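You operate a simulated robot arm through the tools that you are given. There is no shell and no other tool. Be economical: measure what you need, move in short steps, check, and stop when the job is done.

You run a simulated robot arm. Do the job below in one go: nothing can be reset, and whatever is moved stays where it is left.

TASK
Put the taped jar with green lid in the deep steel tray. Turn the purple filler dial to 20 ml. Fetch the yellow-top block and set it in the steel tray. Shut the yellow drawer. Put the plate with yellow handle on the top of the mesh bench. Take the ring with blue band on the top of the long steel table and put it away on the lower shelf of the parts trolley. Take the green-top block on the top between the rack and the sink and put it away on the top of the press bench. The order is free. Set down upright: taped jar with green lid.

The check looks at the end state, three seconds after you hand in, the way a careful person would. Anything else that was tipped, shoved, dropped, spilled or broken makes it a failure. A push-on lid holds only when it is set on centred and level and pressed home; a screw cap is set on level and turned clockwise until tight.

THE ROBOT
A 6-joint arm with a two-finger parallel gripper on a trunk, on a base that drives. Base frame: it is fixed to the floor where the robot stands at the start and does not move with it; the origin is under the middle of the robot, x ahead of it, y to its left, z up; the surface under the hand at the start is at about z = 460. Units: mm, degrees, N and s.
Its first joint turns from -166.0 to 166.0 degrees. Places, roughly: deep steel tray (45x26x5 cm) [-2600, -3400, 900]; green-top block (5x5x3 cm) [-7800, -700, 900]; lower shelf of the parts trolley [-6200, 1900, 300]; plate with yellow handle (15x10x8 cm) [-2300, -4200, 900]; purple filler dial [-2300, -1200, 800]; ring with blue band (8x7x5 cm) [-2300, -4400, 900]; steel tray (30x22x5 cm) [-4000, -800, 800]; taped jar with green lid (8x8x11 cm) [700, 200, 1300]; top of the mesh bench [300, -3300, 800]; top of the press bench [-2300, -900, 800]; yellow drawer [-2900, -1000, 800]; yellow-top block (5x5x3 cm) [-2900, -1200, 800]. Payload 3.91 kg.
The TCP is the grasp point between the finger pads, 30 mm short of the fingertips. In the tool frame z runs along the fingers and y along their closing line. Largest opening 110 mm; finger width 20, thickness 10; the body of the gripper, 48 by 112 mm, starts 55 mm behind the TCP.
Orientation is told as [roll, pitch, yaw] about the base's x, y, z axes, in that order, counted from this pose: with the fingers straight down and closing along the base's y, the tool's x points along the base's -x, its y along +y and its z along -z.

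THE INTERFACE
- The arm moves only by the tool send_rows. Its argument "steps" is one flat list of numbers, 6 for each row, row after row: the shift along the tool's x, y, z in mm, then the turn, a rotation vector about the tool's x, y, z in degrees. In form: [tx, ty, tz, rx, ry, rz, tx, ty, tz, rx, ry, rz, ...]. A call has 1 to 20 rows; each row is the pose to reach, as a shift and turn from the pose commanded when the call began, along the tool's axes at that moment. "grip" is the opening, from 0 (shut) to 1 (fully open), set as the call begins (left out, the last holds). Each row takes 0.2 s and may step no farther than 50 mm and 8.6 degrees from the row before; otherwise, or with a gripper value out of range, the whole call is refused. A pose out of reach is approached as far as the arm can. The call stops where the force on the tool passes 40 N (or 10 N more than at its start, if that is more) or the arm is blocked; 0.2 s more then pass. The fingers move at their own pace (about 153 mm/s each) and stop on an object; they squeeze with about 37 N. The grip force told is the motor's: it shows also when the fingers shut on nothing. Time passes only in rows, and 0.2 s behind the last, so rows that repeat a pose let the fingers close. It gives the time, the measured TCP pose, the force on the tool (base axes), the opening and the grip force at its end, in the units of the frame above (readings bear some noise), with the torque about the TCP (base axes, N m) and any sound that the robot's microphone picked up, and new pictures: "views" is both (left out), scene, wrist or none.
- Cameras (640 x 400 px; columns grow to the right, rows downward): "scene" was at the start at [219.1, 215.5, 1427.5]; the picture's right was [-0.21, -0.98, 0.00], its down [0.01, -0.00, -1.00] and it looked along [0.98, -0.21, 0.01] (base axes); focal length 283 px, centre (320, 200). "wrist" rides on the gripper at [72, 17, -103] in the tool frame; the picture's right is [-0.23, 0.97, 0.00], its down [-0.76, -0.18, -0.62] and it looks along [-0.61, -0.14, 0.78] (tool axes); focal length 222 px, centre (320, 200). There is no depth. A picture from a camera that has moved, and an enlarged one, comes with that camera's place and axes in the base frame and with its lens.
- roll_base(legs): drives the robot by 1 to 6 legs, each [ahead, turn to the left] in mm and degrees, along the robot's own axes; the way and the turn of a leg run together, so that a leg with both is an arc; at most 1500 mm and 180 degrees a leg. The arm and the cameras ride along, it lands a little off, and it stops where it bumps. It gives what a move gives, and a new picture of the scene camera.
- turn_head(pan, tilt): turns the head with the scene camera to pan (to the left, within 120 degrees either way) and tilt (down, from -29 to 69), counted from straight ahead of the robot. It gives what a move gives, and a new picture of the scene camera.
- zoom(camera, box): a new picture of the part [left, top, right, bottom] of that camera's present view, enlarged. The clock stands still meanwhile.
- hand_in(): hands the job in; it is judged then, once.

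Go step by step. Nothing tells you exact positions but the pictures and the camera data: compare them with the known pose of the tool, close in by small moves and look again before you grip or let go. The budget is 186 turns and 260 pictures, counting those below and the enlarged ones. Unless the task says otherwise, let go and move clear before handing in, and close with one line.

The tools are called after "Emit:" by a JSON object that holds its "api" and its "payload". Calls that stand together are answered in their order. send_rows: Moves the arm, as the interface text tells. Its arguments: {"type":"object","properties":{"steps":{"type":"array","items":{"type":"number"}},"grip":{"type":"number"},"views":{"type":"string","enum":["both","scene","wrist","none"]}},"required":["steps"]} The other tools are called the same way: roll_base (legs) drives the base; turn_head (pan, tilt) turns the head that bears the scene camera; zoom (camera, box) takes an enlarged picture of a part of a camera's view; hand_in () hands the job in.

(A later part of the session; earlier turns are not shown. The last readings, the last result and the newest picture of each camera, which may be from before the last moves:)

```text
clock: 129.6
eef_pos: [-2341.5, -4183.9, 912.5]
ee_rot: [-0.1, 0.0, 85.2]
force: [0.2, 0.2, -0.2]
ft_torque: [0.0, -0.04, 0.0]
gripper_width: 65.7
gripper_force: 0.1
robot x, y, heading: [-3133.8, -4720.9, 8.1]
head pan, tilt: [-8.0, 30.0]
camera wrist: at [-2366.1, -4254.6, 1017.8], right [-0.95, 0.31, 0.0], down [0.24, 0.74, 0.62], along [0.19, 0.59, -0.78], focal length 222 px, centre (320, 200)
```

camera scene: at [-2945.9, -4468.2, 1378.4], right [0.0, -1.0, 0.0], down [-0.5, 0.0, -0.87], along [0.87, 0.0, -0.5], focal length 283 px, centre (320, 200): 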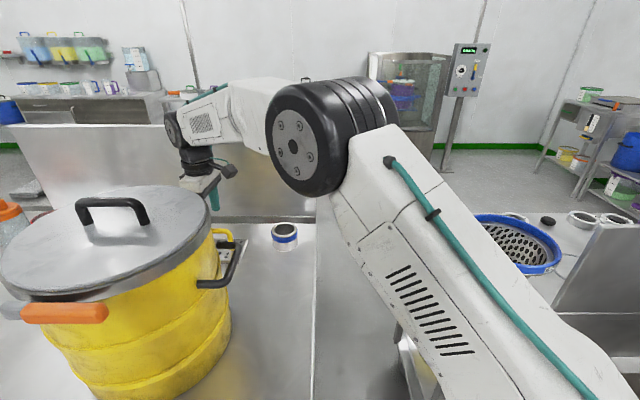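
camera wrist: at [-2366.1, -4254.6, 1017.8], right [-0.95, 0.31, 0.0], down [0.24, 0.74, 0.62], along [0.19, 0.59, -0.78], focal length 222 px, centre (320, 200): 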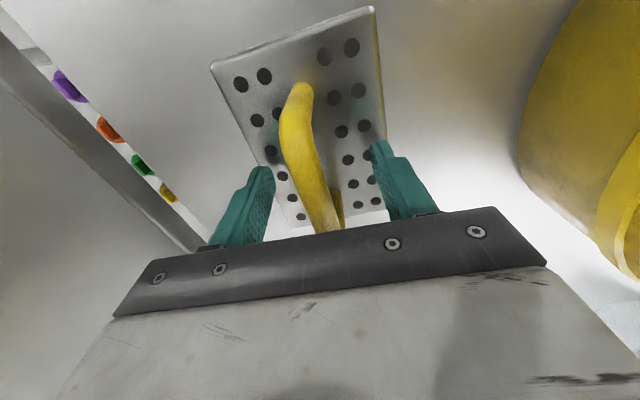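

Emit:
{"api": "send_rows", "payload": {"steps": [0, 0, 0, 0, 0, 0, 0, 0, 0, 0, 0, 0, 0, 0, 0, 0, 0, 0, 0, 0, 0, 0, 0, 0], "grip": 0, "views": "both"}}

```text
clock: 130.6
eef_pos: [-2341.7, -4184.1, 913.7]
ee_rot: [-0.1, 0.1, 85.2]
force: [-0.6, 0.5, 0.0]
ft_torque: [0.04, -0.02, 0.06]
gripper_width: 13.6
gripper_force: 37.7
robot x, y, heading: [-3134.9, -4717.2, 8.1]
head pan, tilt: [-8.0, 30.0]
camera scene: at [-2945.8, -4468.1, 1378.4], right [0.0, -1.0, 0.0], down [-0.5, 0.0, -0.87], along [0.87, 0.0, -0.5], focal length 283 px, centre (320, 200)
camera wrist: at [-2366.0, -4254.6, 1017.9], right [-0.95, 0.31, 0.0], down [0.24, 0.74, 0.62], along [0.19, 0.59, -0.78], focal length 222 px, centre (320, 200)
```

scene: 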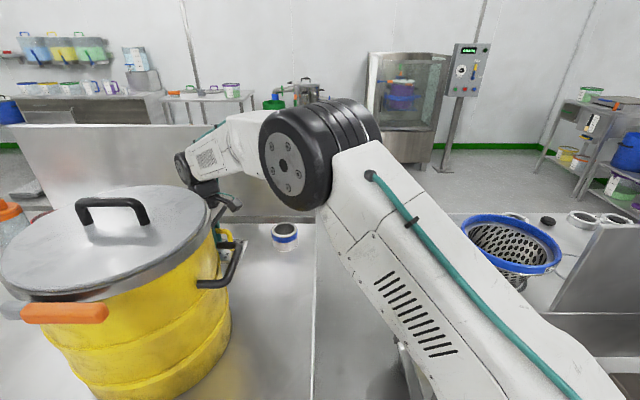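
wrist: 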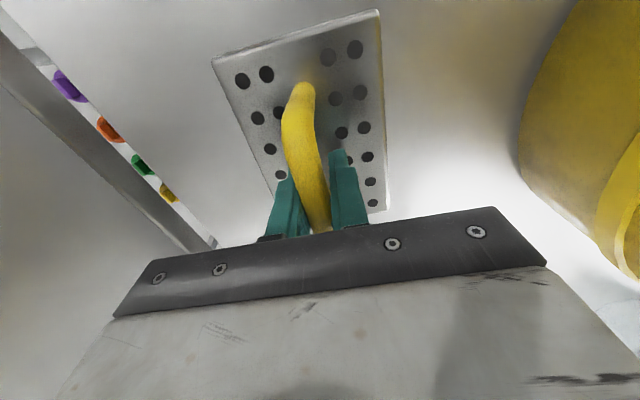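

The handle is gripped at 13.6 mm. I'll lift the plate and bring it back towards the robot.

Emit:
{"api": "send_rows", "payload": {"steps": [0, 0, -20, 0, 0, 0, 0, 0, -50, 0, 0, 0, 0, 0, -95, 0, 0, 0, 0, 0, -140, 0, 0, 0, 0, 0, -185, 0, 0, 0, 0, 0, -230, 0, 0, 0, 0, 0, -270, 0, 0, 0, 0, 0, -300, 0, 0, 0]}}

```text
clock: 132.4
eef_pos: [-2342.6, -4185.4, 1210.9]
ee_rot: [0.0, 0.1, 85.2]
force: [-0.9, -0.4, -4.2]
ft_torque: [0.0, -0.04, 0.02]
gripper_width: 13.5
gripper_force: 37.0
robot x, y, heading: [-3135.6, -4722.6, 8.4]
head pan, tilt: [-8.0, 30.0]
camera scene: at [-2945.9, -4468.2, 1378.5], right [0.0, -1.0, 0.0], down [-0.5, 0.0, -0.87], along [0.87, 0.0, -0.5], focal length 283 px, centre (320, 200)
camera wrist: at [-2365.9, -4255.0, 1315.3], right [-0.95, 0.31, 0.0], down [0.24, 0.75, 0.62], along [0.19, 0.59, -0.78], focal length 222 px, centre (320, 200)
```

scene: 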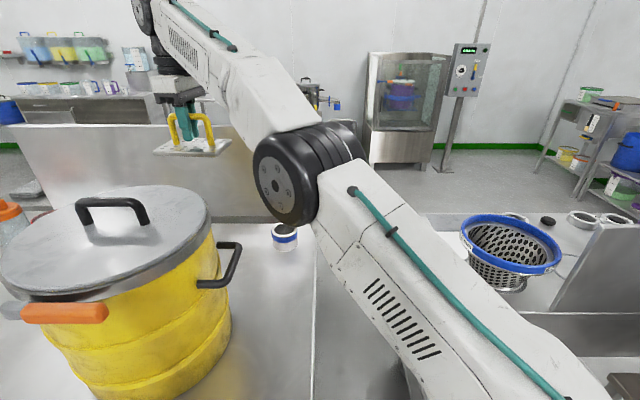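
wrist: 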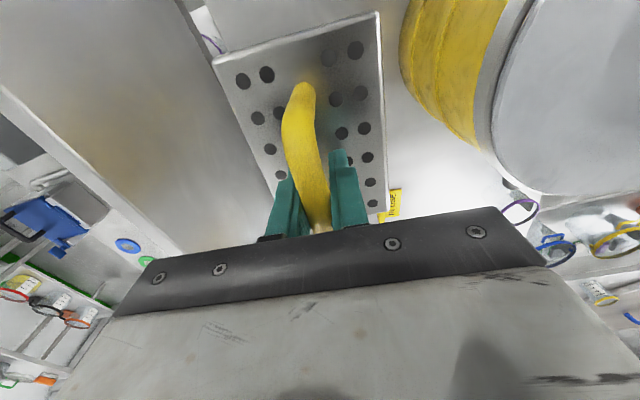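

Emit:
{"api": "send_rows", "payload": {"steps": [41, 23.4, -6, 0, 0, 5.9, 82, 46.8, -12, 0, 0, 11.8, 123, 70.2, -18, 0, 0, 17.7, 164, 93.6, -24, 0, 0, 23.6, 205, 117, -30, 0, 0, 29.5, 246, 140, -36, 0, 0, 35.4, 287, 164, -42, 0, 0, 41.3, 328, 187, -48, 0, 0, 47.2, 369, 211, -54, 0, 0, 53.1, 410, 234, -60, 0, 0, 59, 451, 257, -66, 0, 0, 64.9, 492, 281, -72, 0, 0, 70.8, 532, 304, -78, 0, 0, 77], "views": "scene"}}

```text
clock: 135.2
eef_pos: [-2690.1, -4689.0, 1290.7]
ee_rot: [0.1, 0.0, 8.3]
force: [0.8, -0.2, -4.2]
ft_torque: [0.03, 0.01, -0.01]
gripper_width: 13.3
gripper_force: 37.4
robot x, y, heading: [-3135.5, -4720.9, 8.3]
head pan, tilt: [-8.0, 30.0]
camera scene: at [-2945.4, -4468.2, 1378.4], right [0.0, -1.0, 0.0], down [-0.5, 0.0, -0.87], along [0.87, 0.0, -0.5], focal length 283 px, centre (320, 200)
```

scene: 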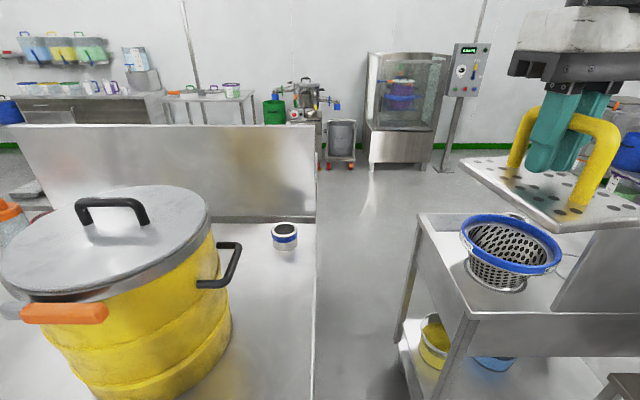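

Emit:
{"api": "turn_head", "payload": {"pan": 0, "tilt": 15}}

Emit:
{"api": "roll_base", "payload": {"legs": [[0, -36], [-1400, 0], [-690, 0], [0, 118], [1400, 0], [500, 0]]}}

```text
clock: 136.0
eef_pos: [-2689.5, -4688.3, 1291.3]
ee_rot: [0.1, -0.1, 8.3]
force: [0.0, 0.1, -3.4]
ft_torque: [-0.01, -0.04, 0.01]
gripper_width: 13.6
gripper_force: 37.4
robot x, y, heading: [-3128.7, -4719.7, 8.3]
head pan, tilt: [0.0, 15.0]
camera scene: at [-2943.8, -4455.3, 1402.6], right [0.14, -0.99, 0.0], down [-0.26, -0.04, -0.97], along [0.96, 0.14, -0.26], focal length 283 px, centre (320, 200)
```

scene: 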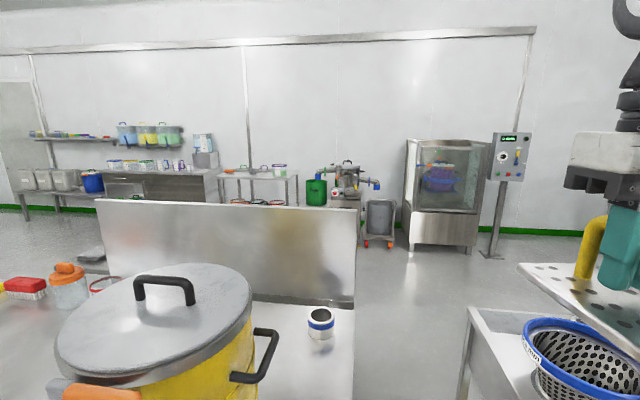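

```text
clock: 137.4
eef_pos: [-2721.1, -4836.4, 1293.0]
ee_rot: [0.5, -0.2, -10.1]
force: [-0.2, 2.4, -3.6]
ft_torque: [-0.04, -0.01, 0.0]
gripper_width: 13.4
gripper_force: 36.5
robot x, y, heading: [-3148.9, -4719.2, -6.8]
head pan, tilt: [0.0, 15.0]
stopped in leg 1: the robot was blocked; the commanded pose is now the measured one
camera scene: at [-2898.0, -4511.2, 1402.3], right [-0.12, -0.99, 0.0], down [-0.26, 0.03, -0.97], along [0.96, -0.11, -0.26], focal length 283 px, centre (320, 200)
```

scene: 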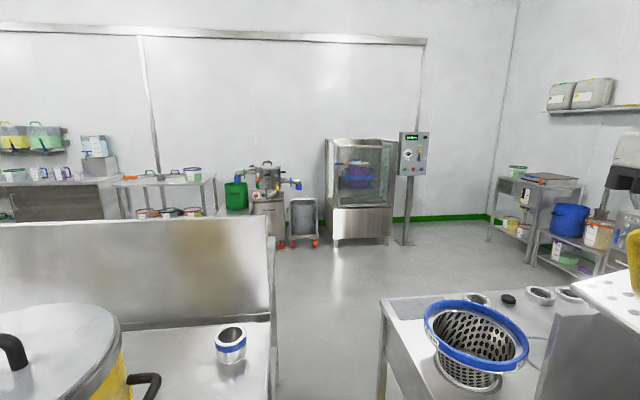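

The turn is blocked by something at the base's front, so I'll reverse straight out first and then turn.

Emit:
{"api": "roll_base", "payload": {"legs": [[-300, 0], [0, -24.7], [-900, 0], [-900, 0]]}}

```text
clock: 149.4
eef_pos: [-4635.5, -4031.2, 1291.5]
ee_rot: [0.5, -0.2, -34.8]
force: [0.4, 0.8, -3.3]
ft_torque: [0.04, -0.04, 0.02]
gripper_width: 12.9
gripper_force: 37.0
robot x, y, heading: [-4977.0, -3742.1, -31.5]
head pan, tilt: [0.0, 15.0]
camera scene: at [-4659.9, -3660.5, 1402.7], right [-0.52, -0.85, 0.0], down [-0.22, 0.14, -0.97], along [0.82, -0.5, -0.26], focal length 283 px, centre (320, 200)
```

scene: 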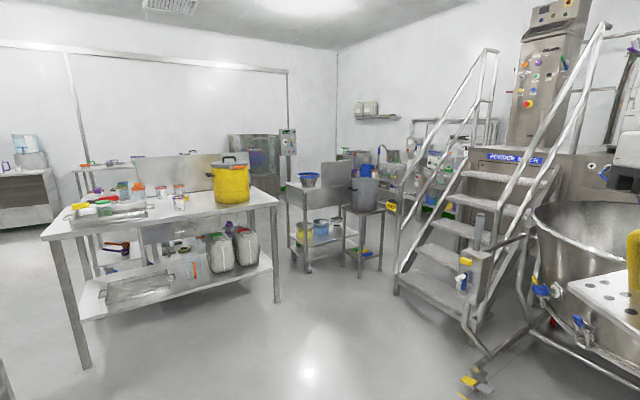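

Emit:
{"api": "roll_base", "payload": {"legs": [[0, 121.5], [1400, 0], [490, 0], [0, -90], [1500, 0], [1000, 0]]}}

```text
clock: 179.3
eef_pos: [-2059.2, -1782.4, 1292.1]
ee_rot: [0.5, -0.3, 0.3]
force: [-0.4, 0.7, -3.5]
ft_torque: [0.02, -0.03, 0.02]
gripper_width: 13.5
gripper_force: 36.9
robot x, y, heading: [-2503.7, -1742.3, 3.5]
head pan, tilt: [0.0, 15.0]
camera scene: at [-2292.7, -1495.4, 1402.6], right [0.06, -1.0, 0.0], down [-0.26, -0.02, -0.97], along [0.96, 0.06, -0.26], focal length 283 px, centre (320, 200)
```

scene: 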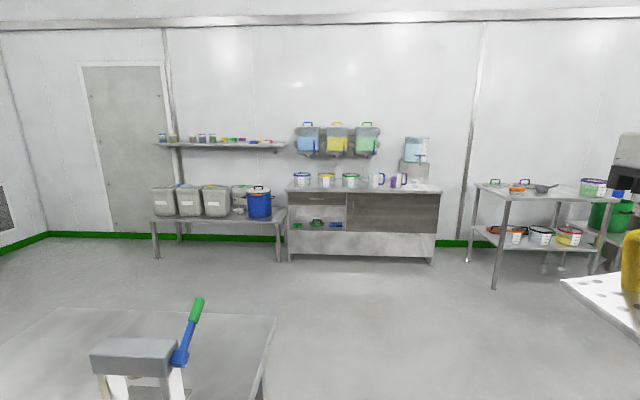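

Emit:
{"api": "roll_base", "payload": {"legs": [[0, -33.6], [1000, 0], [911, 0]]}}

Emit:
{"api": "turn_head", "payload": {"pan": 5, "tilt": 25}}

```text
clock: 190.6
eef_pos: [-481.4, -2990.2, 1291.3]
ee_rot: [0.5, -0.2, -33.6]
force: [-1.0, 0.0, -3.6]
ft_torque: [0.02, -0.01, 0.03]
gripper_width: 13.3
gripper_force: 36.4
robot x, y, heading: [-825.5, -2712.7, -30.4]
head pan, tilt: [0.0, 15.0]
camera scene: at [-514.0, -2620.8, 1402.6], right [-0.5, -0.86, 0.0], down [-0.22, 0.13, -0.97], along [0.83, -0.49, -0.26], focal length 283 px, centre (320, 200)
```

scene: 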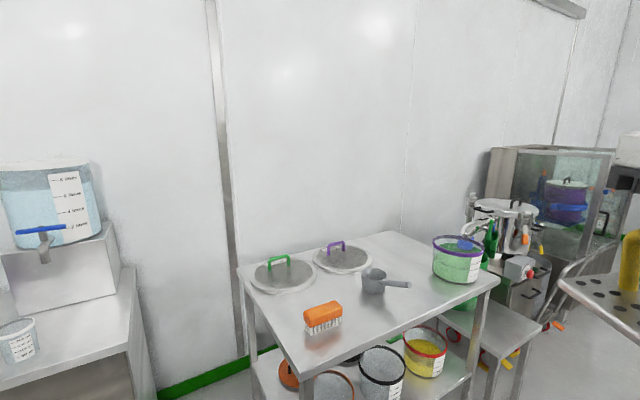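

```text
clock: 191.4
eef_pos: [-481.3, -2991.1, 1291.2]
ee_rot: [0.5, -0.1, -33.7]
force: [-0.4, -0.4, -4.0]
ft_torque: [0.02, -0.01, 0.01]
gripper_width: 13.2
gripper_force: 36.9
robot x, y, heading: [-826.7, -2711.8, -30.2]
head pan, tilt: [5.0, 25.0]
camera scene: at [-511.4, -2613.0, 1386.5], right [-0.43, -0.9, 0.0], down [-0.38, 0.18, -0.91], along [0.82, -0.39, -0.42], focal length 283 px, centre (320, 200)
```

scene: 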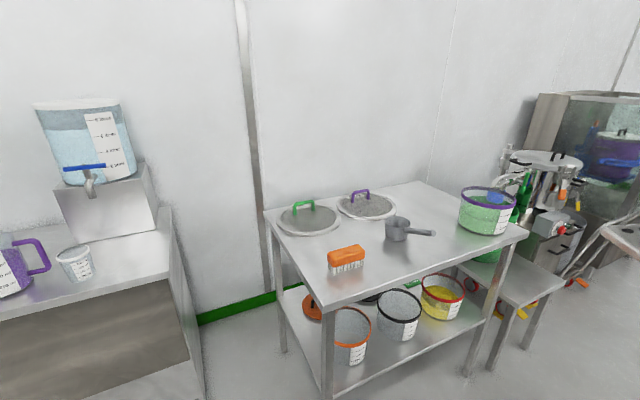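

This is the mesh bench. Its back right part, around (290, -3500), is free, so I'll drive to its west side.

Emit:
{"api": "roll_base", "payload": {"legs": [[0, -38.7], [738, 0], [0, 68.9], [80, 0]]}}

Emit:
{"api": "turn_head", "payload": {"pan": -10, "tilt": 35}}

```text
clock: 200.8
eef_pos: [-46.1, -3452.1, 1291.9]
ee_rot: [0.5, -0.2, -2.5]
force: [0.3, -0.4, -3.2]
ft_torque: [0.05, -0.01, -0.03]
gripper_width: 13.3
gripper_force: 36.7
robot x, y, heading: [-482.5, -3388.1, 0.8]
head pan, tilt: [5.0, 25.0]
camera scene: at [-266.1, -3145.4, 1386.4], right [0.1, -0.99, 0.0], down [-0.42, -0.04, -0.91], along [0.9, 0.09, -0.42], focal length 283 px, centre (320, 200)
```

scene: 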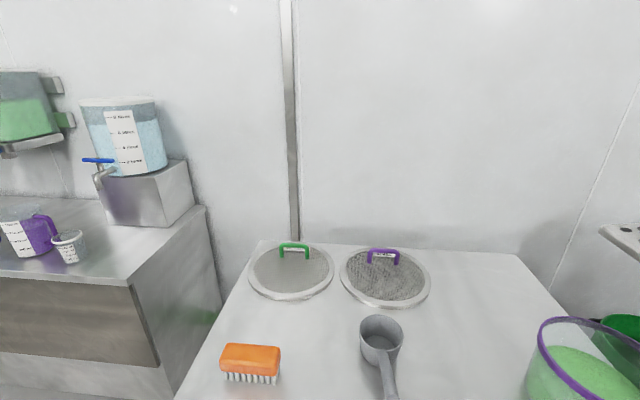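

```text
clock: 201.6
eef_pos: [-44.7, -3452.5, 1291.1]
ee_rot: [0.6, -0.2, -2.4]
force: [0.0, 0.3, -3.0]
ft_torque: [0.0, 0.01, 0.0]
gripper_width: 13.3
gripper_force: 37.3
robot x, y, heading: [-485.4, -3393.5, 0.7]
head pan, tilt: [-10.0, 35.0]
camera scene: at [-270.8, -3168.8, 1370.7], right [-0.16, -0.99, 0.0], down [-0.57, 0.09, -0.82], along [0.81, -0.13, -0.57], focal length 283 px, centre (320, 200)
```

scene: 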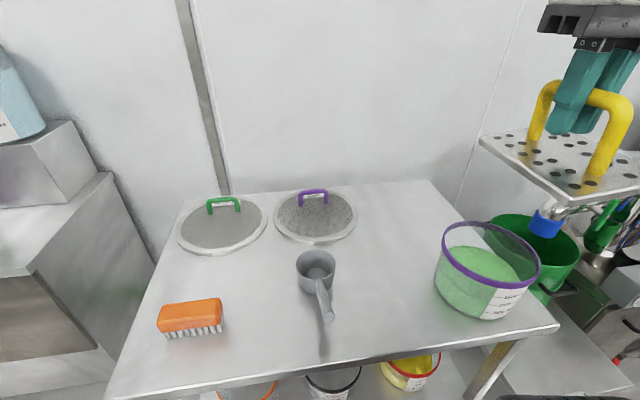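

Emit:
{"api": "send_rows", "payload": {"steps": [-46, -3, 0, 0.3, 0.1, -1, -92, -6, 0, 0.6, 0.2, -2.4, -138, -9, 0, 0.6, 0.2, -2.4, -184, -12, 0, 0.6, 0.2, -2.4, -230, -15, 0, 0.6, 0.2, -2.4, -276, -18, 0, 0.6, 0.2, -2.4, -322, -21, 0, 0.6, 0.2, -2.4, -366, -23, 0, 0.6, 0.2, -2.4, -366, -23, 50, 0.6, 0.2, -2.4, -366, -23, 100, 0.6, 0.2, -2.4, -366, -23, 150, 0.6, 0.2, -2.4, -366, -23, 200, 0.6, 0.2, -2.4, -366, -23, 250, 0.6, 0.2, -2.4, -366, -23, 300, 0.6, 0.2, -2.4, -366, -23, 300, 0.6, 0.2, -2.4]}}

```text
clock: 204.8
eef_pos: [322.2, -3489.3, 991.7]
ee_rot: [-0.1, 0.0, -0.1]
force: [0.4, -0.9, -3.9]
ft_torque: [0.03, -0.01, 0.02]
gripper_width: 13.3
gripper_force: 37.6
robot x, y, heading: [-482.5, -3387.9, 0.9]
head pan, tilt: [-10.0, 35.0]
camera scene: at [-270.8, -3168.9, 1370.7], right [-0.16, -0.99, 0.0], down [-0.57, 0.09, -0.82], along [0.81, -0.13, -0.57], focal length 283 px, centre (320, 200)
camera wrist: at [248.7, -3472.0, 1096.2], right [0.23, 0.97, 0.0], down [0.76, -0.18, 0.62], along [0.61, -0.14, -0.78], focal length 222 px, centre (320, 200)
```

scene: 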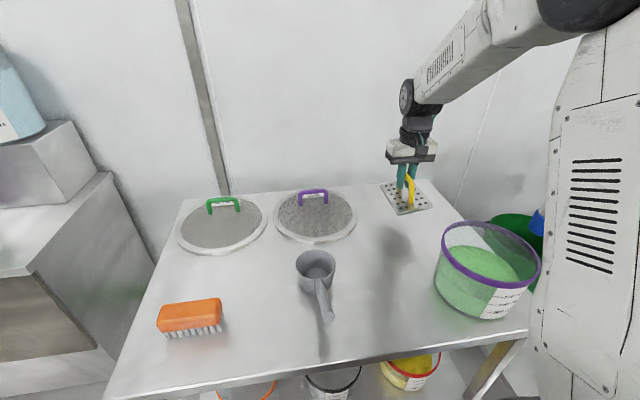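
wrist: 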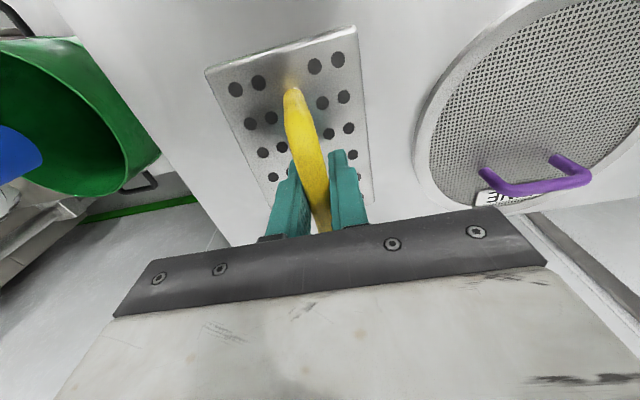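

Emit:
{"api": "send_rows", "payload": {"steps": [0, 0, 30, 0, 0, 0, 0, 0, 50, 0, 0, 0, 0, 0, 56, 0, 0, 0, 0, 0, 60, 0, 0, 0, 0, 0, 64, 0, 0, 0, 0, 0, 67, 0, 0, 0, 0, 0, 70, 0, 0, 0, 0, 0, 73, 0, 0, 0, 0, 0, 76, 0, 0, 0, 0, 0, 79, 0, 0, 0, 0, 0, 82, 0, 0, 0, 0, 0, 85, 0, 0, 0, 0, 0, 88, 0, 0, 0, 0, 0, 91, 0, 0, 0, 0, 0, 94, 0, 0, 0]}}

```text
clock: 208.0
eef_pos: [321.8, -3488.1, 899.6]
ee_rot: [-0.1, -0.2, -0.1]
force: [-2.0, 0.9, 27.2]
ft_torque: [-0.03, -0.06, -0.11]
gripper_width: 13.7
gripper_force: 36.7
robot x, y, heading: [-487.0, -3390.0, 1.0]
head pan, tilt: [-10.0, 35.0]
camera scene: at [-271.9, -3168.7, 1370.8], right [-0.16, -0.99, 0.0], down [-0.57, 0.09, -0.82], along [0.81, -0.13, -0.57], focal length 283 px, centre (320, 200)
camera wrist: at [247.8, -3471.3, 1003.7], right [0.23, 0.97, 0.0], down [0.76, -0.18, 0.63], along [0.61, -0.14, -0.78], focal length 222 px, centre (320, 200)
```

scene: 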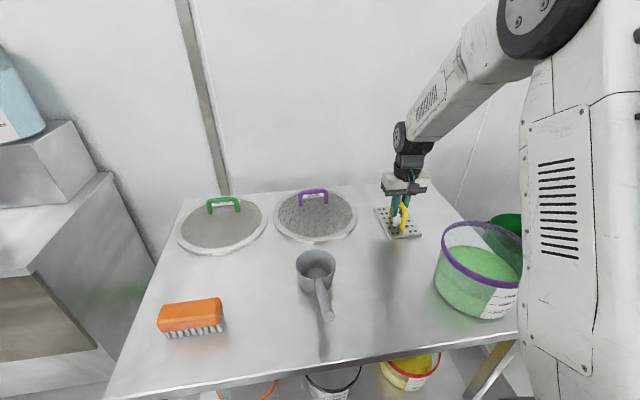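
wrist: 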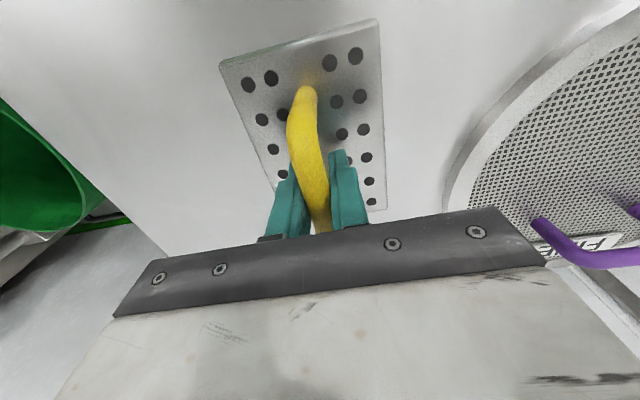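

In contact at 27 N, and the plate sits flat. I'll release and rise.

Emit:
{"api": "send_rows", "payload": {"steps": [0, 0, -1.5, 0, 0, 0, 0, 0, -1.5, 0, 0, 0, 0, 0, -1.5, 0, 0, 0], "grip": 0.5, "views": "none"}}

Emit:
{"api": "send_rows", "payload": {"steps": [0, 0, -40, 0, 0, 0, 0, 0, -90, 0, 0, 0, 0, 0, -140, 0, 0, 0, 0, 0, -190, 0, 0, 0, 0, 0, -240, 0, 0, 0, 0, 0, -290, 0, 0, 0, 0, 0, -340, 0, 0, 0, 0, 0, -380, 0, 0, 0, 50, 0, -390, 0, 0, 0, 100, 0, -390, 0, 0, 0, 150, 0, -390, 0, 0, 0, 200, 0, -390, 0, 0, 0, 250, 0, -390, 0, 0, 0, 300, 30, -390, 0, 0, 0, 350, 60, -390, 0, 0, 0, 360, 90, -390, 0, 0, 0], "views": "scene"}}

```text
clock: 208.8
eef_pos: [321.1, -3487.8, 899.9]
ee_rot: [-0.1, 0.0, 0.0]
force: [0.9, 0.4, -0.7]
ft_torque: [0.03, -0.03, 0.02]
gripper_width: 55.0
gripper_force: 0.1
robot x, y, heading: [-486.7, -3392.3, 0.9]
head pan, tilt: [-10.0, 35.0]
```

```text
refused: row 9 steps farther than a row can; nothing moved
```

Emit:
{"api": "send_rows", "payload": {"steps": [0, 0, -40, 0, 0, 0, 0, 0, -90, 0, 0, 0, 0, 0, -140, 0, 0, 0, 0, 0, -190, 0, 0, 0, 0, 0, -240, 0, 0, 0, 0, 0, -290, 0, 0, 0, 0, 0, -340, 0, 0, 0, 0, 0, -390, 0, 0, 0, 48, 0, -390, 0, 0, 0, 96, 0, -390, 0, 0, 0, 144, 0, -390, 0, 0, 0, 192, 0, -390, 0, 0, 0, 240, 0, -390, 0, 0, 0, 280, 25, -390, 0, 0, 0, 320, 50, -390, 0, 0, 0, 360, 75, -390, 0, 0, 0], "views": "scene"}}

```text
clock: 212.2
eef_pos: [-40.9, -3414.5, 1289.6]
ee_rot: [-0.1, 0.2, 0.0]
force: [0.5, -0.3, -0.4]
ft_torque: [-0.01, 0.02, 0.04]
gripper_width: 54.9
gripper_force: 0.0
robot x, y, heading: [-484.6, -3391.0, 0.7]
head pan, tilt: [-10.0, 35.0]
camera scene: at [-270.3, -3168.8, 1370.6], right [-0.16, -0.99, 0.0], down [-0.57, 0.09, -0.82], along [0.81, -0.13, -0.57], focal length 283 px, centre (320, 200)
```

scene: 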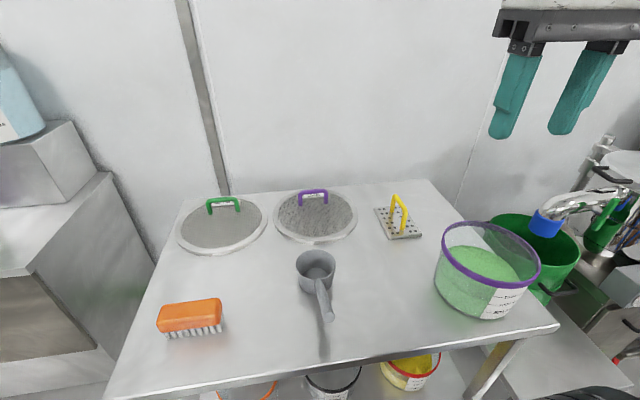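

The plate stands on the mesh bench. Next I'll drive to the south side of the press bench for the dial, drawer and yellow block.

Emit:
{"api": "turn_head", "payload": {"pan": 0, "tilt": 20}}

Emit:
{"api": "roll_base", "payload": {"legs": [[-250, 0], [0, 140.6], [1300, 0], [1090, 0], [0, -51.3]]}}

```text
clock: 213.0
eef_pos: [-40.0, -3414.9, 1289.1]
ee_rot: [-0.2, 0.1, 0.0]
force: [0.7, -0.6, -0.8]
ft_torque: [0.01, 0.0, 0.0]
gripper_width: 54.8
gripper_force: 0.1
robot x, y, heading: [-483.6, -3392.4, 0.9]
head pan, tilt: [0.0, 20.0]
camera scene: at [-264.8, -3153.5, 1394.5], right [0.02, -1.0, 0.0], down [-0.34, -0.01, -0.94], along [0.94, 0.01, -0.34], focal length 283 px, centre (320, 200)
```

scene: 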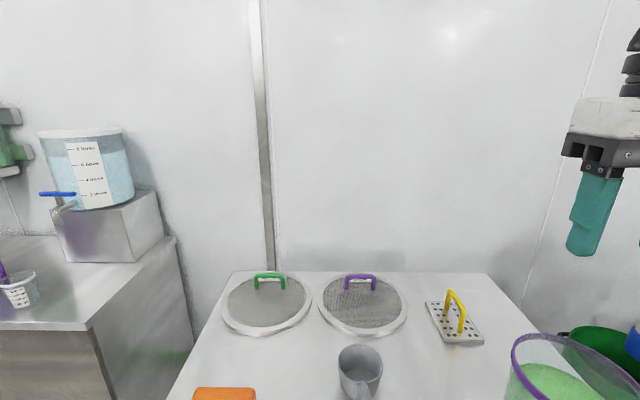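

```text
clock: 234.2
eef_pos: [-2496.2, -1382.4, 1288.2]
ee_rot: [0.0, 0.0, 86.0]
force: [-0.5, 0.7, 0.1]
ft_torque: [-0.01, -0.02, 0.0]
gripper_width: 55.1
gripper_force: 0.0
robot x, y, heading: [-2550.0, -1824.1, 86.8]
head pan, tilt: [0.0, 20.0]
camera scene: at [-2771.5, -1588.9, 1394.5], right [1.0, -0.05, 0.0], down [-0.02, -0.34, -0.94], along [0.05, 0.94, -0.34], focal length 283 px, centre (320, 200)
```

scene: 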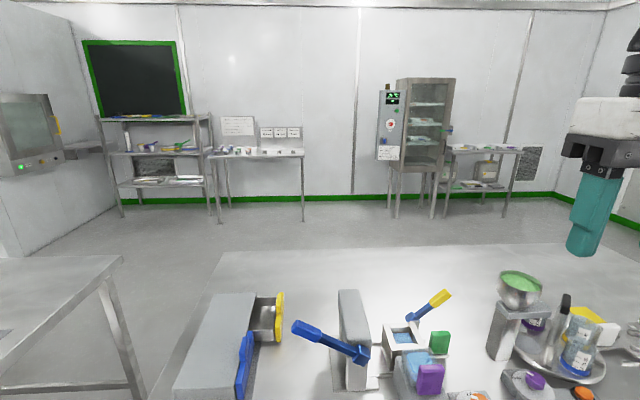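

Emit:
{"api": "turn_head", "payload": {"pan": -15, "tilt": 45}}

Emit:
{"api": "turn_head", "payload": {"pan": 10, "tilt": 50}}

```text
clock: 235.1
eef_pos: [-2497.0, -1382.6, 1290.1]
ee_rot: [-0.2, 0.1, 86.0]
force: [-0.2, -0.2, 1.0]
ft_torque: [-0.02, 0.02, -0.01]
gripper_width: 54.7
gripper_force: 0.0
robot x, y, heading: [-2550.0, -1824.7, 87.3]
head pan, tilt: [-15.0, 45.0]
camera scene: at [-2751.3, -1604.6, 1355.9], right [0.95, -0.31, 0.0], down [-0.22, -0.67, -0.71], along [0.22, 0.67, -0.71], focal length 283 px, centre (320, 200)
```

scene: 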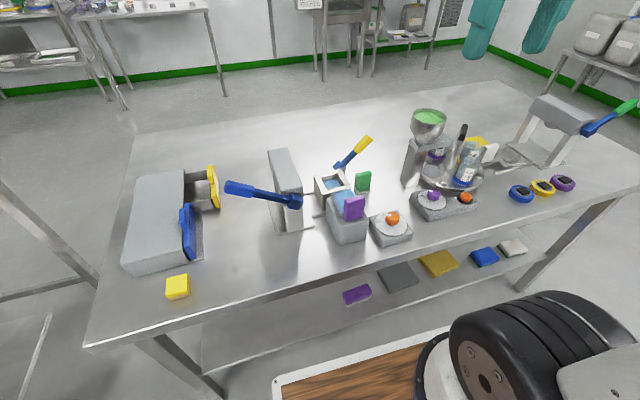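

```text
clock: 236.0
eef_pos: [-2496.9, -1381.3, 1290.3]
ee_rot: [-0.1, 0.0, 86.0]
force: [0.3, 0.5, -0.1]
ft_torque: [-0.02, 0.0, 0.01]
gripper_width: 55.2
gripper_force: 0.1
robot x, y, heading: [-2549.4, -1828.1, 87.1]
head pan, tilt: [10.0, 50.0]
camera scene: at [-2785.7, -1605.4, 1348.9], right [0.99, 0.12, 0.0], down [0.09, -0.76, -0.64], along [-0.08, 0.64, -0.77], focal length 283 px, centre (320, 200)
```

scene: 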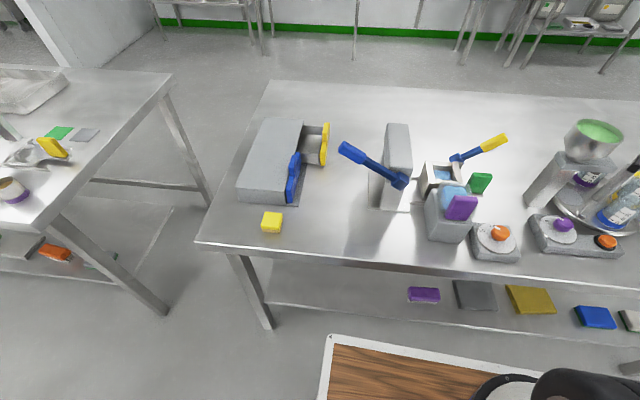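

Emit:
{"api": "zoom", "payload": {"camera": "scene", "box": [440, 160, 640, 285]}}

Emit:
{"api": "zoom", "payload": {"camera": "scene", "box": [200, 100, 440, 250]}}

```text
3.20 times, centred on (540, 222) of scene
camera zoom: at [-2785.7, -1605.4, 1348.9], right [0.99, 0.12, 0.0], down [0.09, -0.76, -0.64], along [-0.08, 0.64, -0.77], focal length 906 px, centre (-384, 128)
```

zoom: 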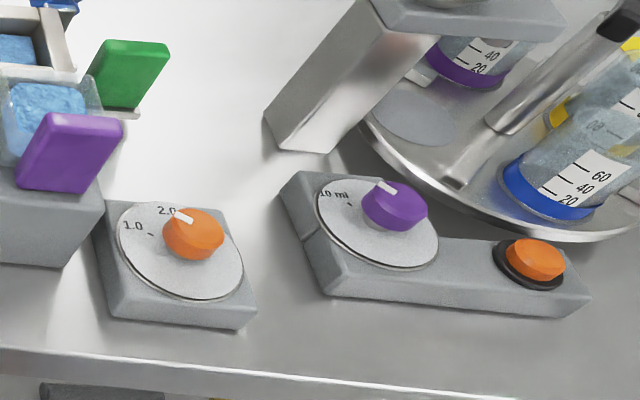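

```text
2.67 times, centred on (320, 175) of scene
camera zoom: at [-2785.7, -1605.4, 1348.9], right [0.99, 0.12, 0.0], down [0.09, -0.76, -0.64], along [-0.08, 0.64, -0.77], focal length 755 px, centre (320, 267)
```

zoom: 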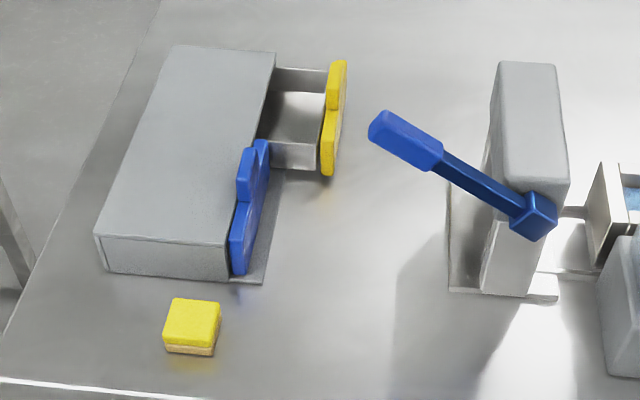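

The purple filler dial is near (-2332, -1210). I'll bring the wrist camera over it to read its scale.

Emit:
{"api": "send_rows", "payload": {"steps": [-40, -35, 0, 0, 0, 0, -80, -65, 0, 0, 0, 0, -120, -90, 10, 0, 0, 0, -130, -130, 35, 0, 0, 0, -130, -150, 80, 0, 0, 0, -130, -150, 125, 0, 0, 0, -130, -150, 160, 0, 0, 0, -130, -150, 160, 0, 0, 0], "grip": 0.7}}

```text
refused: row 1 steps farther than a row can; nothing moved
```

Emit:
{"api": "send_rows", "payload": {"steps": [-30, -35, 0, 0, 0, 0, -60, -65, 0, 0, 0, 0, -90, -95, 10, 0, 0, 0, -115, -125, 35, 0, 0, 0, -130, -150, 70, 0, 0, 0, -130, -150, 115, 0, 0, 0, -130, -150, 160, 0, 0, 0, -130, -150, 160, 0, 0, 0], "grip": 0.7}}

```text
clock: 237.8
eef_pos: [-2336.6, -1260.6, 1129.3]
ee_rot: [0.0, 0.0, 86.0]
force: [-0.1, -0.5, 0.3]
ft_torque: [-0.03, 0.01, 0.01]
gripper_width: 76.9
gripper_force: 0.1
robot x, y, heading: [-2548.2, -1826.5, 86.6]
head pan, tilt: [10.0, 50.0]
camera scene: at [-2785.8, -1605.5, 1348.9], right [0.99, 0.12, 0.0], down [0.09, -0.76, -0.64], along [-0.08, 0.64, -0.77], focal length 283 px, centre (320, 200)
camera wrist: at [-2359.9, -1331.6, 1234.4], right [-0.96, 0.29, 0.0], down [0.23, 0.75, 0.62], along [0.18, 0.6, -0.78], focal length 222 px, centre (320, 200)
```

scene: 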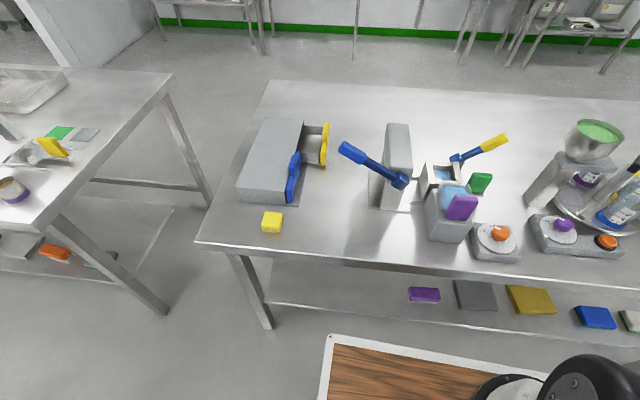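
wrist: 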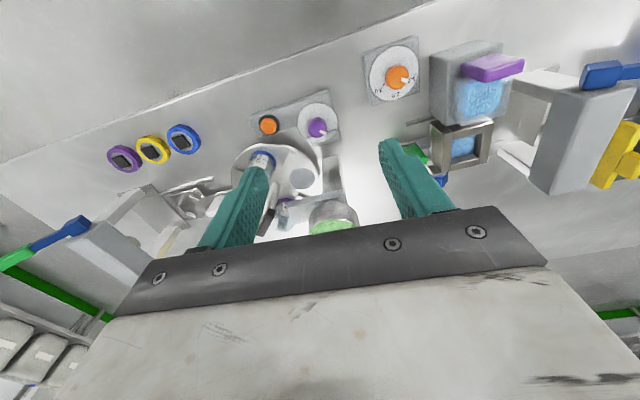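

Emit:
{"api": "zoom", "payload": {"camera": "wrist", "box": [240, 85, 360, 160]}}

```text
5.33 times, centred on (300, 122) of wrist
camera zoom: at [-2359.9, -1331.6, 1234.4], right [-0.96, 0.29, 0.0], down [0.23, 0.75, 0.62], along [0.18, 0.6, -0.78], focal length 1185 px, centre (427, 613)
```

zoom: 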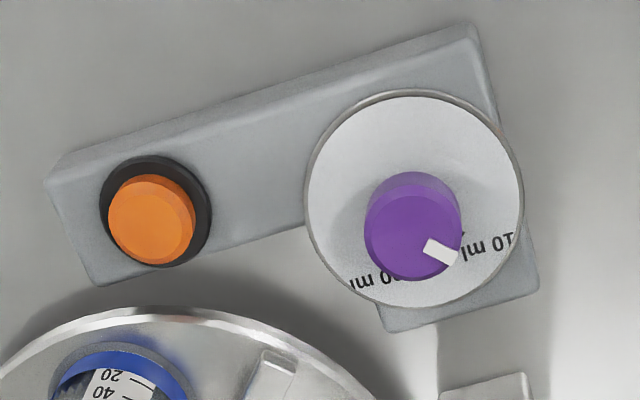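

Emit:
{"api": "send_rows", "payload": {"steps": [-45, 0, 0, 0, 0, 0, -90, 0, 0, 0, 0, 0, -110, 0, 0, 0, 0, 0, -110, 0, 0, 0, 0, 0], "views": "wrist"}}

Emit:
{"api": "zoom", "payload": {"camera": "wrist", "box": [260, 0, 380, 75]}}

```text
clock: 238.8
eef_pos: [-2330.8, -1152.8, 1130.4]
ee_rot: [-0.2, 0.0, 86.0]
force: [0.3, 0.3, -0.2]
ft_torque: [0.04, -0.02, -0.03]
gripper_width: 76.8
gripper_force: 0.0
robot x, y, heading: [-2548.5, -1823.7, 87.0]
head pan, tilt: [10.0, 50.0]
camera wrist: at [-2354.4, -1223.5, 1235.6], right [-0.96, 0.29, 0.0], down [0.23, 0.75, 0.62], along [0.18, 0.6, -0.78], focal length 222 px, centre (320, 200)
```

wrist: 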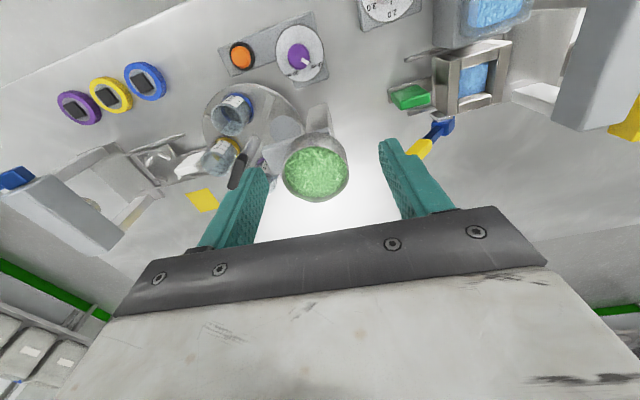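

```text
5.33 times, centred on (320, 38) of wrist
camera zoom: at [-2354.4, -1223.5, 1235.6], right [-0.96, 0.29, 0.0], down [0.23, 0.75, 0.62], along [0.18, 0.6, -0.78], focal length 1185 px, centre (320, 1067)
```

zoom: 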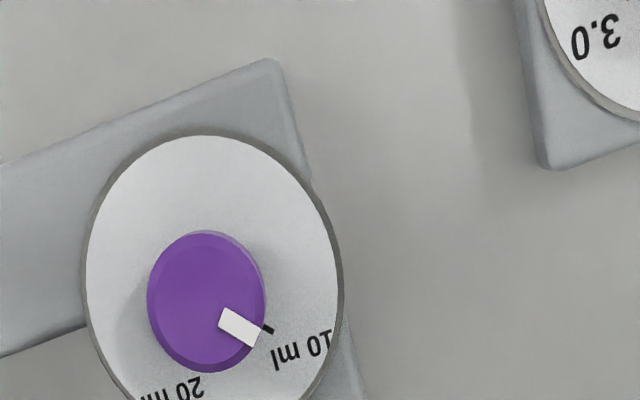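

Emit:
{"api": "send_rows", "payload": {"steps": [22, 0, 0, 0, 0, 0, 22, 0, 0, 0, 0, 0], "views": "none"}}

Emit:
{"api": "zoom", "payload": {"camera": "wrist", "box": [260, 20, 356, 80]}}

```text
clock: 239.4
eef_pos: [-2331.5, -1172.6, 1129.6]
ee_rot: [-0.1, 0.1, 86.1]
force: [-0.4, 0.4, -0.3]
ft_torque: [-0.04, 0.02, 0.03]
gripper_width: 77.0
gripper_force: 0.1
robot x, y, heading: [-2549.4, -1823.7, 86.8]
head pan, tilt: [10.0, 50.0]
```

```text
6.67 times, centred on (308, 50) of wrist
camera zoom: at [-2355.2, -1245.1, 1234.7], right [-0.96, 0.29, 0.0], down [0.23, 0.75, 0.62], along [0.18, 0.6, -0.78], focal length 1481 px, centre (400, 1200)
```

zoom: 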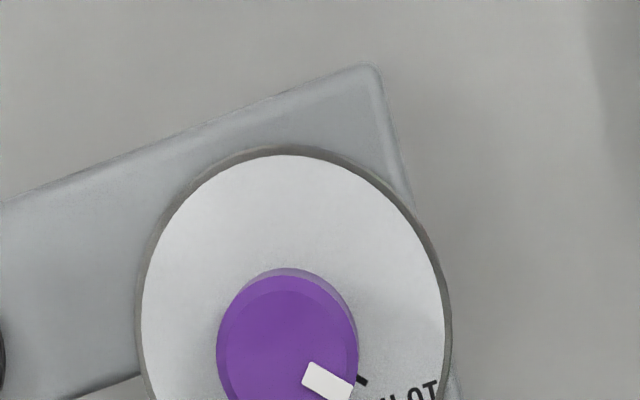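

Emit:
{"api": "zoom", "payload": {"camera": "wrist", "box": [250, 40, 362, 110]}}

```text
5.71 times, centred on (306, 75) of wrist
camera zoom: at [-2355.2, -1245.1, 1234.7], right [-0.96, 0.29, 0.0], down [0.23, 0.75, 0.62], along [0.18, 0.6, -0.78], focal length 1269 px, centre (400, 914)
```

zoom: 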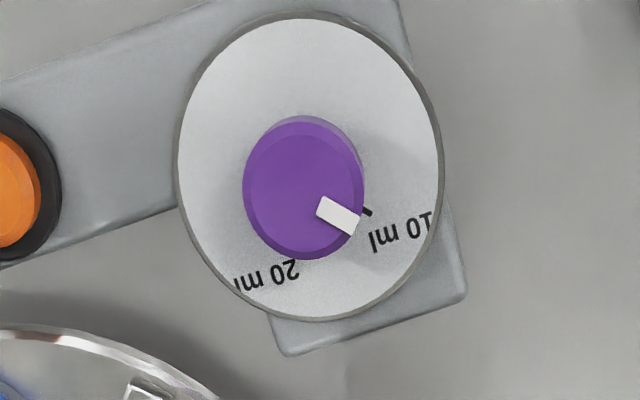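

The pointer is on 10 ml, and 20 ml lies about 85° clockwise seen from above. The knob's centre comes out near (-2314, -1195). I'll turn the tool 43° the other way first and lower it over the knob.

Emit:
{"api": "send_rows", "payload": {"steps": [5, -4, 0, 0, 0, -8, 10, -8, 0, 0, 0, -16, 15, -12, 20, 0, 0, -24, 20.8, -19, 50, 0, 0, -32, 20.8, -19, 90, 0, 0, -40, 20.8, -19, 130, 0, 0, -43, 20.8, -19, 170, 0, 0, -43, 20.8, -19, 200, 0, 0, -43, 20.8, -19, 200, 0, 0, -43]}}

```text
clock: 241.4
eef_pos: [-2315.0, -1197.3, 929.1]
ee_rot: [-0.1, 0.1, 129.1]
force: [0.3, 0.0, 0.1]
ft_torque: [0.0, -0.01, -0.01]
gripper_width: 77.2
gripper_force: 0.0
robot x, y, heading: [-2551.7, -1828.3, 87.2]
head pan, tilt: [10.0, 50.0]
camera scene: at [-2785.8, -1605.5, 1348.9], right [0.99, 0.12, 0.0], down [0.09, -0.76, -0.64], along [-0.08, 0.64, -0.77], focal length 283 px, centre (320, 200)
camera wrist: at [-2283.1, -1263.9, 1034.1], right [-0.9, -0.44, 0.0], down [-0.34, 0.7, 0.62], along [-0.27, 0.56, -0.78], focal length 222 px, centre (320, 200)
```

scene: 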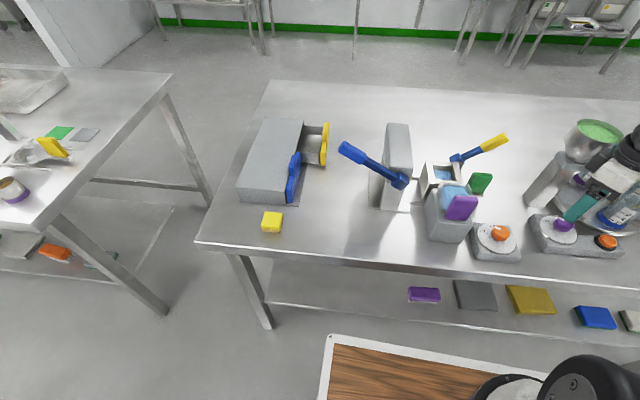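
wrist: 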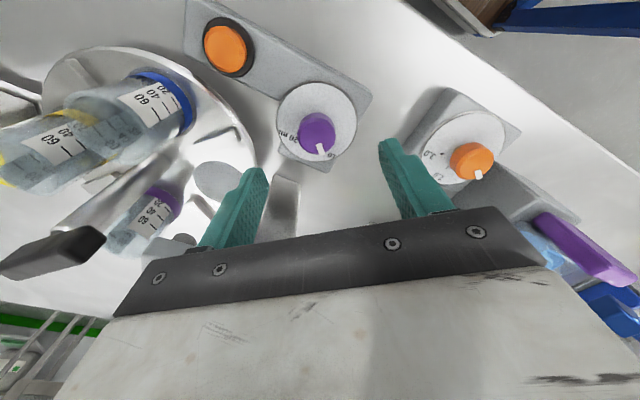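

Emit:
{"api": "send_rows", "payload": {"steps": [0, -2.5, 20, 0, 0, 0, 0, -2.5, 40, 0, 0, 0, 0, -2.5, 55, 0, 0, 0, 0, -2.5, 62, 0, 0, 0, 0, -2.5, 66, 0, 0, 0, 0, -2.5, 66, 0, 0, 0]}}

Emit:
{"api": "zoom", "payload": {"camera": "scene", "box": [500, 150, 640, 260]}}

```text
clock: 242.8
eef_pos: [-2312.0, -1195.8, 863.5]
ee_rot: [-0.1, 0.0, 129.0]
force: [0.1, 0.1, 0.3]
ft_torque: [0.01, 0.0, 0.0]
gripper_width: 77.2
gripper_force: 0.2
robot x, y, heading: [-2552.4, -1824.4, 86.7]
head pan, tilt: [10.0, 50.0]
camera scene: at [-2785.7, -1605.4, 1348.9], right [0.99, 0.12, 0.0], down [0.09, -0.76, -0.64], along [-0.08, 0.64, -0.77], focal length 283 px, centre (320, 200)
camera wrist: at [-2280.3, -1262.3, 968.2], right [-0.9, -0.44, 0.0], down [-0.34, 0.7, 0.62], along [-0.27, 0.56, -0.78], focal length 222 px, centre (320, 200)
```

scene: 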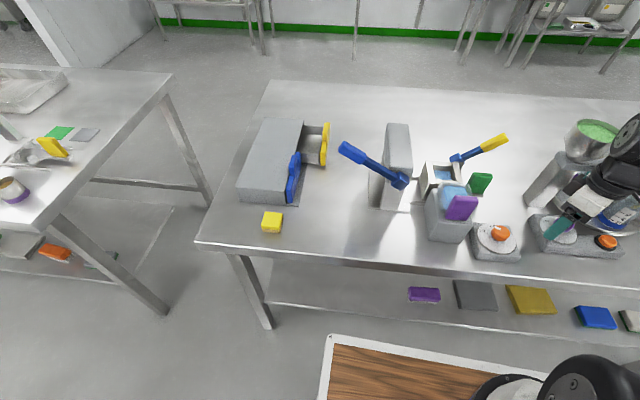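
wrist: 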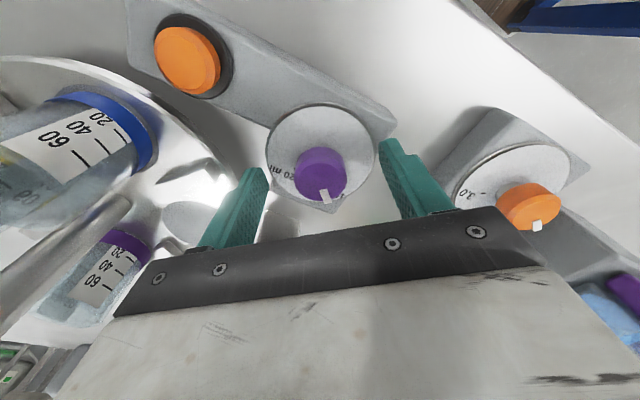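

```text
3.64 times, centred on (570, 205) of scene
camera zoom: at [-2785.7, -1605.4, 1348.9], right [0.99, 0.12, 0.0], down [0.09, -0.76, -0.64], along [-0.08, 0.64, -0.77], focal length 1029 px, centre (-589, 182)
```

zoom: 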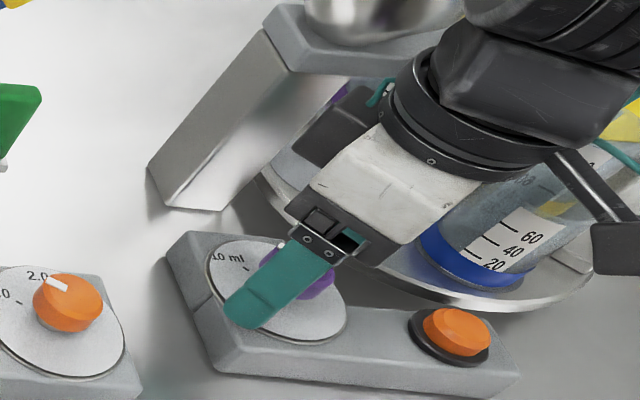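

Emit:
{"api": "send_rows", "payload": {"steps": [0, 0, 3, 0, 0, 0, 0, 0, 5, 0, 0, 0, 0, 0, 5, 0, 0, 0], "views": "none"}}

Emit:
{"api": "send_rows", "payload": {"steps": [0, 0, 0, 0, 0, 0, 0, 0, 0, 0, 0, 0, 0, 0, 0, 0, 0, 0, 0, 0, 0, 0, 0, 0], "grip": 0, "views": "wrist"}}

```text
clock: 243.6
eef_pos: [-2311.8, -1194.0, 858.0]
ee_rot: [-0.1, 0.1, 129.0]
force: [-0.3, 0.3, 0.2]
ft_torque: [0.01, 0.02, -0.01]
gripper_width: 77.1
gripper_force: 0.1
robot x, y, heading: [-2549.7, -1825.9, 87.3]
head pan, tilt: [10.0, 50.0]
```

```text
clock: 244.6
eef_pos: [-2311.3, -1195.5, 856.6]
ee_rot: [0.0, 0.1, 129.0]
force: [-9.3, -9.0, -0.5]
ft_torque: [-0.37, 0.08, -0.17]
gripper_width: 31.6
gripper_force: 45.0
robot x, y, heading: [-2552.5, -1827.4, 87.0]
head pan, tilt: [10.0, 50.0]
camera wrist: at [-2280.6, -1262.1, 962.7], right [-0.9, -0.44, 0.0], down [-0.34, 0.7, 0.62], along [-0.27, 0.56, -0.78], focal length 222 px, centre (320, 200)
```

wrist: 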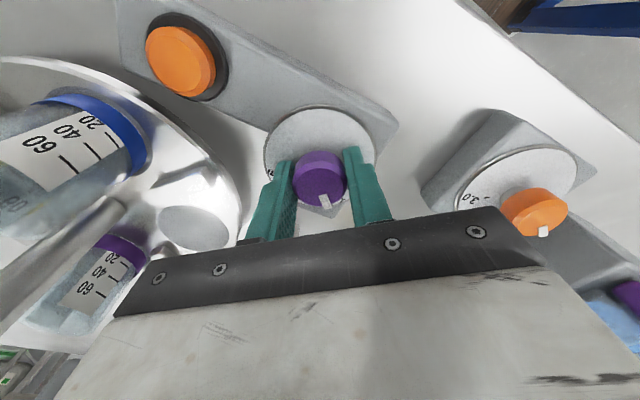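

Emit:
{"api": "send_rows", "payload": {"steps": [0, 1.5, 0, 0, 0, 4, 0, 1.5, 0, 0, 0, 8, 0, 1.5, 0, 0, 0, 13, 0, 1.5, 0, 0, 0, 18, 0, 1.5, 0, 0, 0, 23, 0, 1.5, 0, 0, 0, 28, 0, 1.5, 0, 0, 0, 28, 0, 1.5, 0, 0, 0, 28], "views": "wrist"}}

```text
clock: 246.4
eef_pos: [-2312.3, -1196.8, 857.7]
ee_rot: [-0.1, 0.1, 101.0]
force: [13.3, 6.3, -21.9]
ft_torque: [-0.14, -0.11, 0.01]
gripper_width: 31.7
gripper_force: 44.9
robot x, y, heading: [-2552.4, -1822.2, 87.0]
head pan, tilt: [10.0, 50.0]
camera wrist: at [-2315.8, -1269.6, 962.6], right [-1.0, 0.04, 0.0], down [0.03, 0.78, 0.62], along [0.02, 0.62, -0.78], focal length 222 px, centre (320, 200)
```

wrist: 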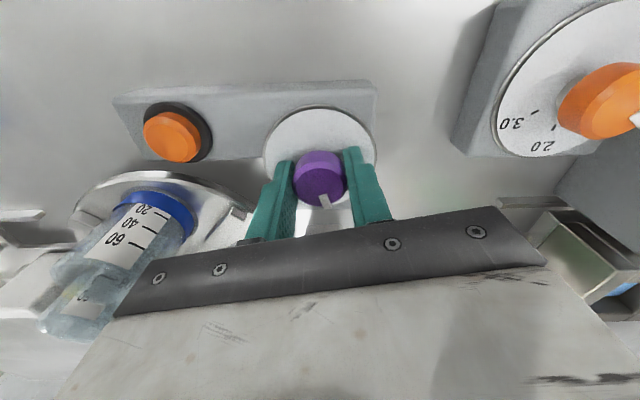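

Emit:
{"api": "send_rows", "payload": {"steps": [0, -0.7, 0, 0, 0, 5, 0, -0.7, 0, 0, 0, 10, 0, -0.7, 0, 0, 0, 16, 0, -0.7, 0, 0, 0, 22, 0, -0.7, 0, 0, 0, 28, 0, -0.7, 0, 0, 0, 34, 0, -0.7, 0, 0, 0, 40, 0, -0.7, 0, 0, 0, 46, 0, -0.7, 0, 0, 0, 52, 0, -0.7, 0, 0, 0, 52, 0, -0.7, 0, 0, 0, 52], "views": "wrist"}}

```text
clock: 248.8
eef_pos: [-2311.7, -1196.8, 857.7]
ee_rot: [-0.2, 0.1, 49.0]
force: [25.3, 0.1, -10.7]
ft_torque: [0.33, -0.59, -0.03]
gripper_width: 31.9
gripper_force: 45.3
robot x, y, heading: [-2551.1, -1825.2, 86.9]
head pan, tilt: [10.0, 50.0]
camera wrist: at [-2372.9, -1238.9, 962.5], right [-0.59, 0.81, 0.0], down [0.63, 0.46, 0.62], along [0.51, 0.36, -0.78], focal length 222 px, centre (320, 200)
```

wrist: 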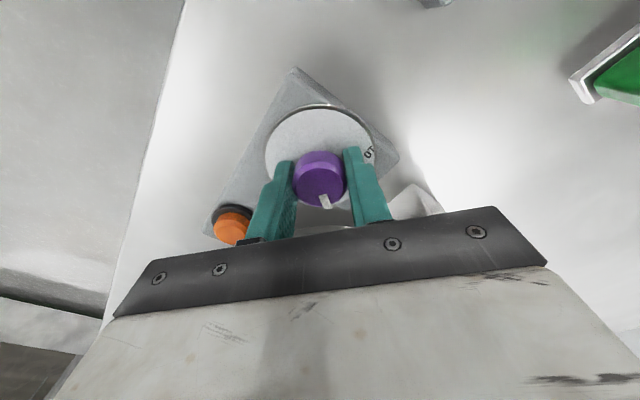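

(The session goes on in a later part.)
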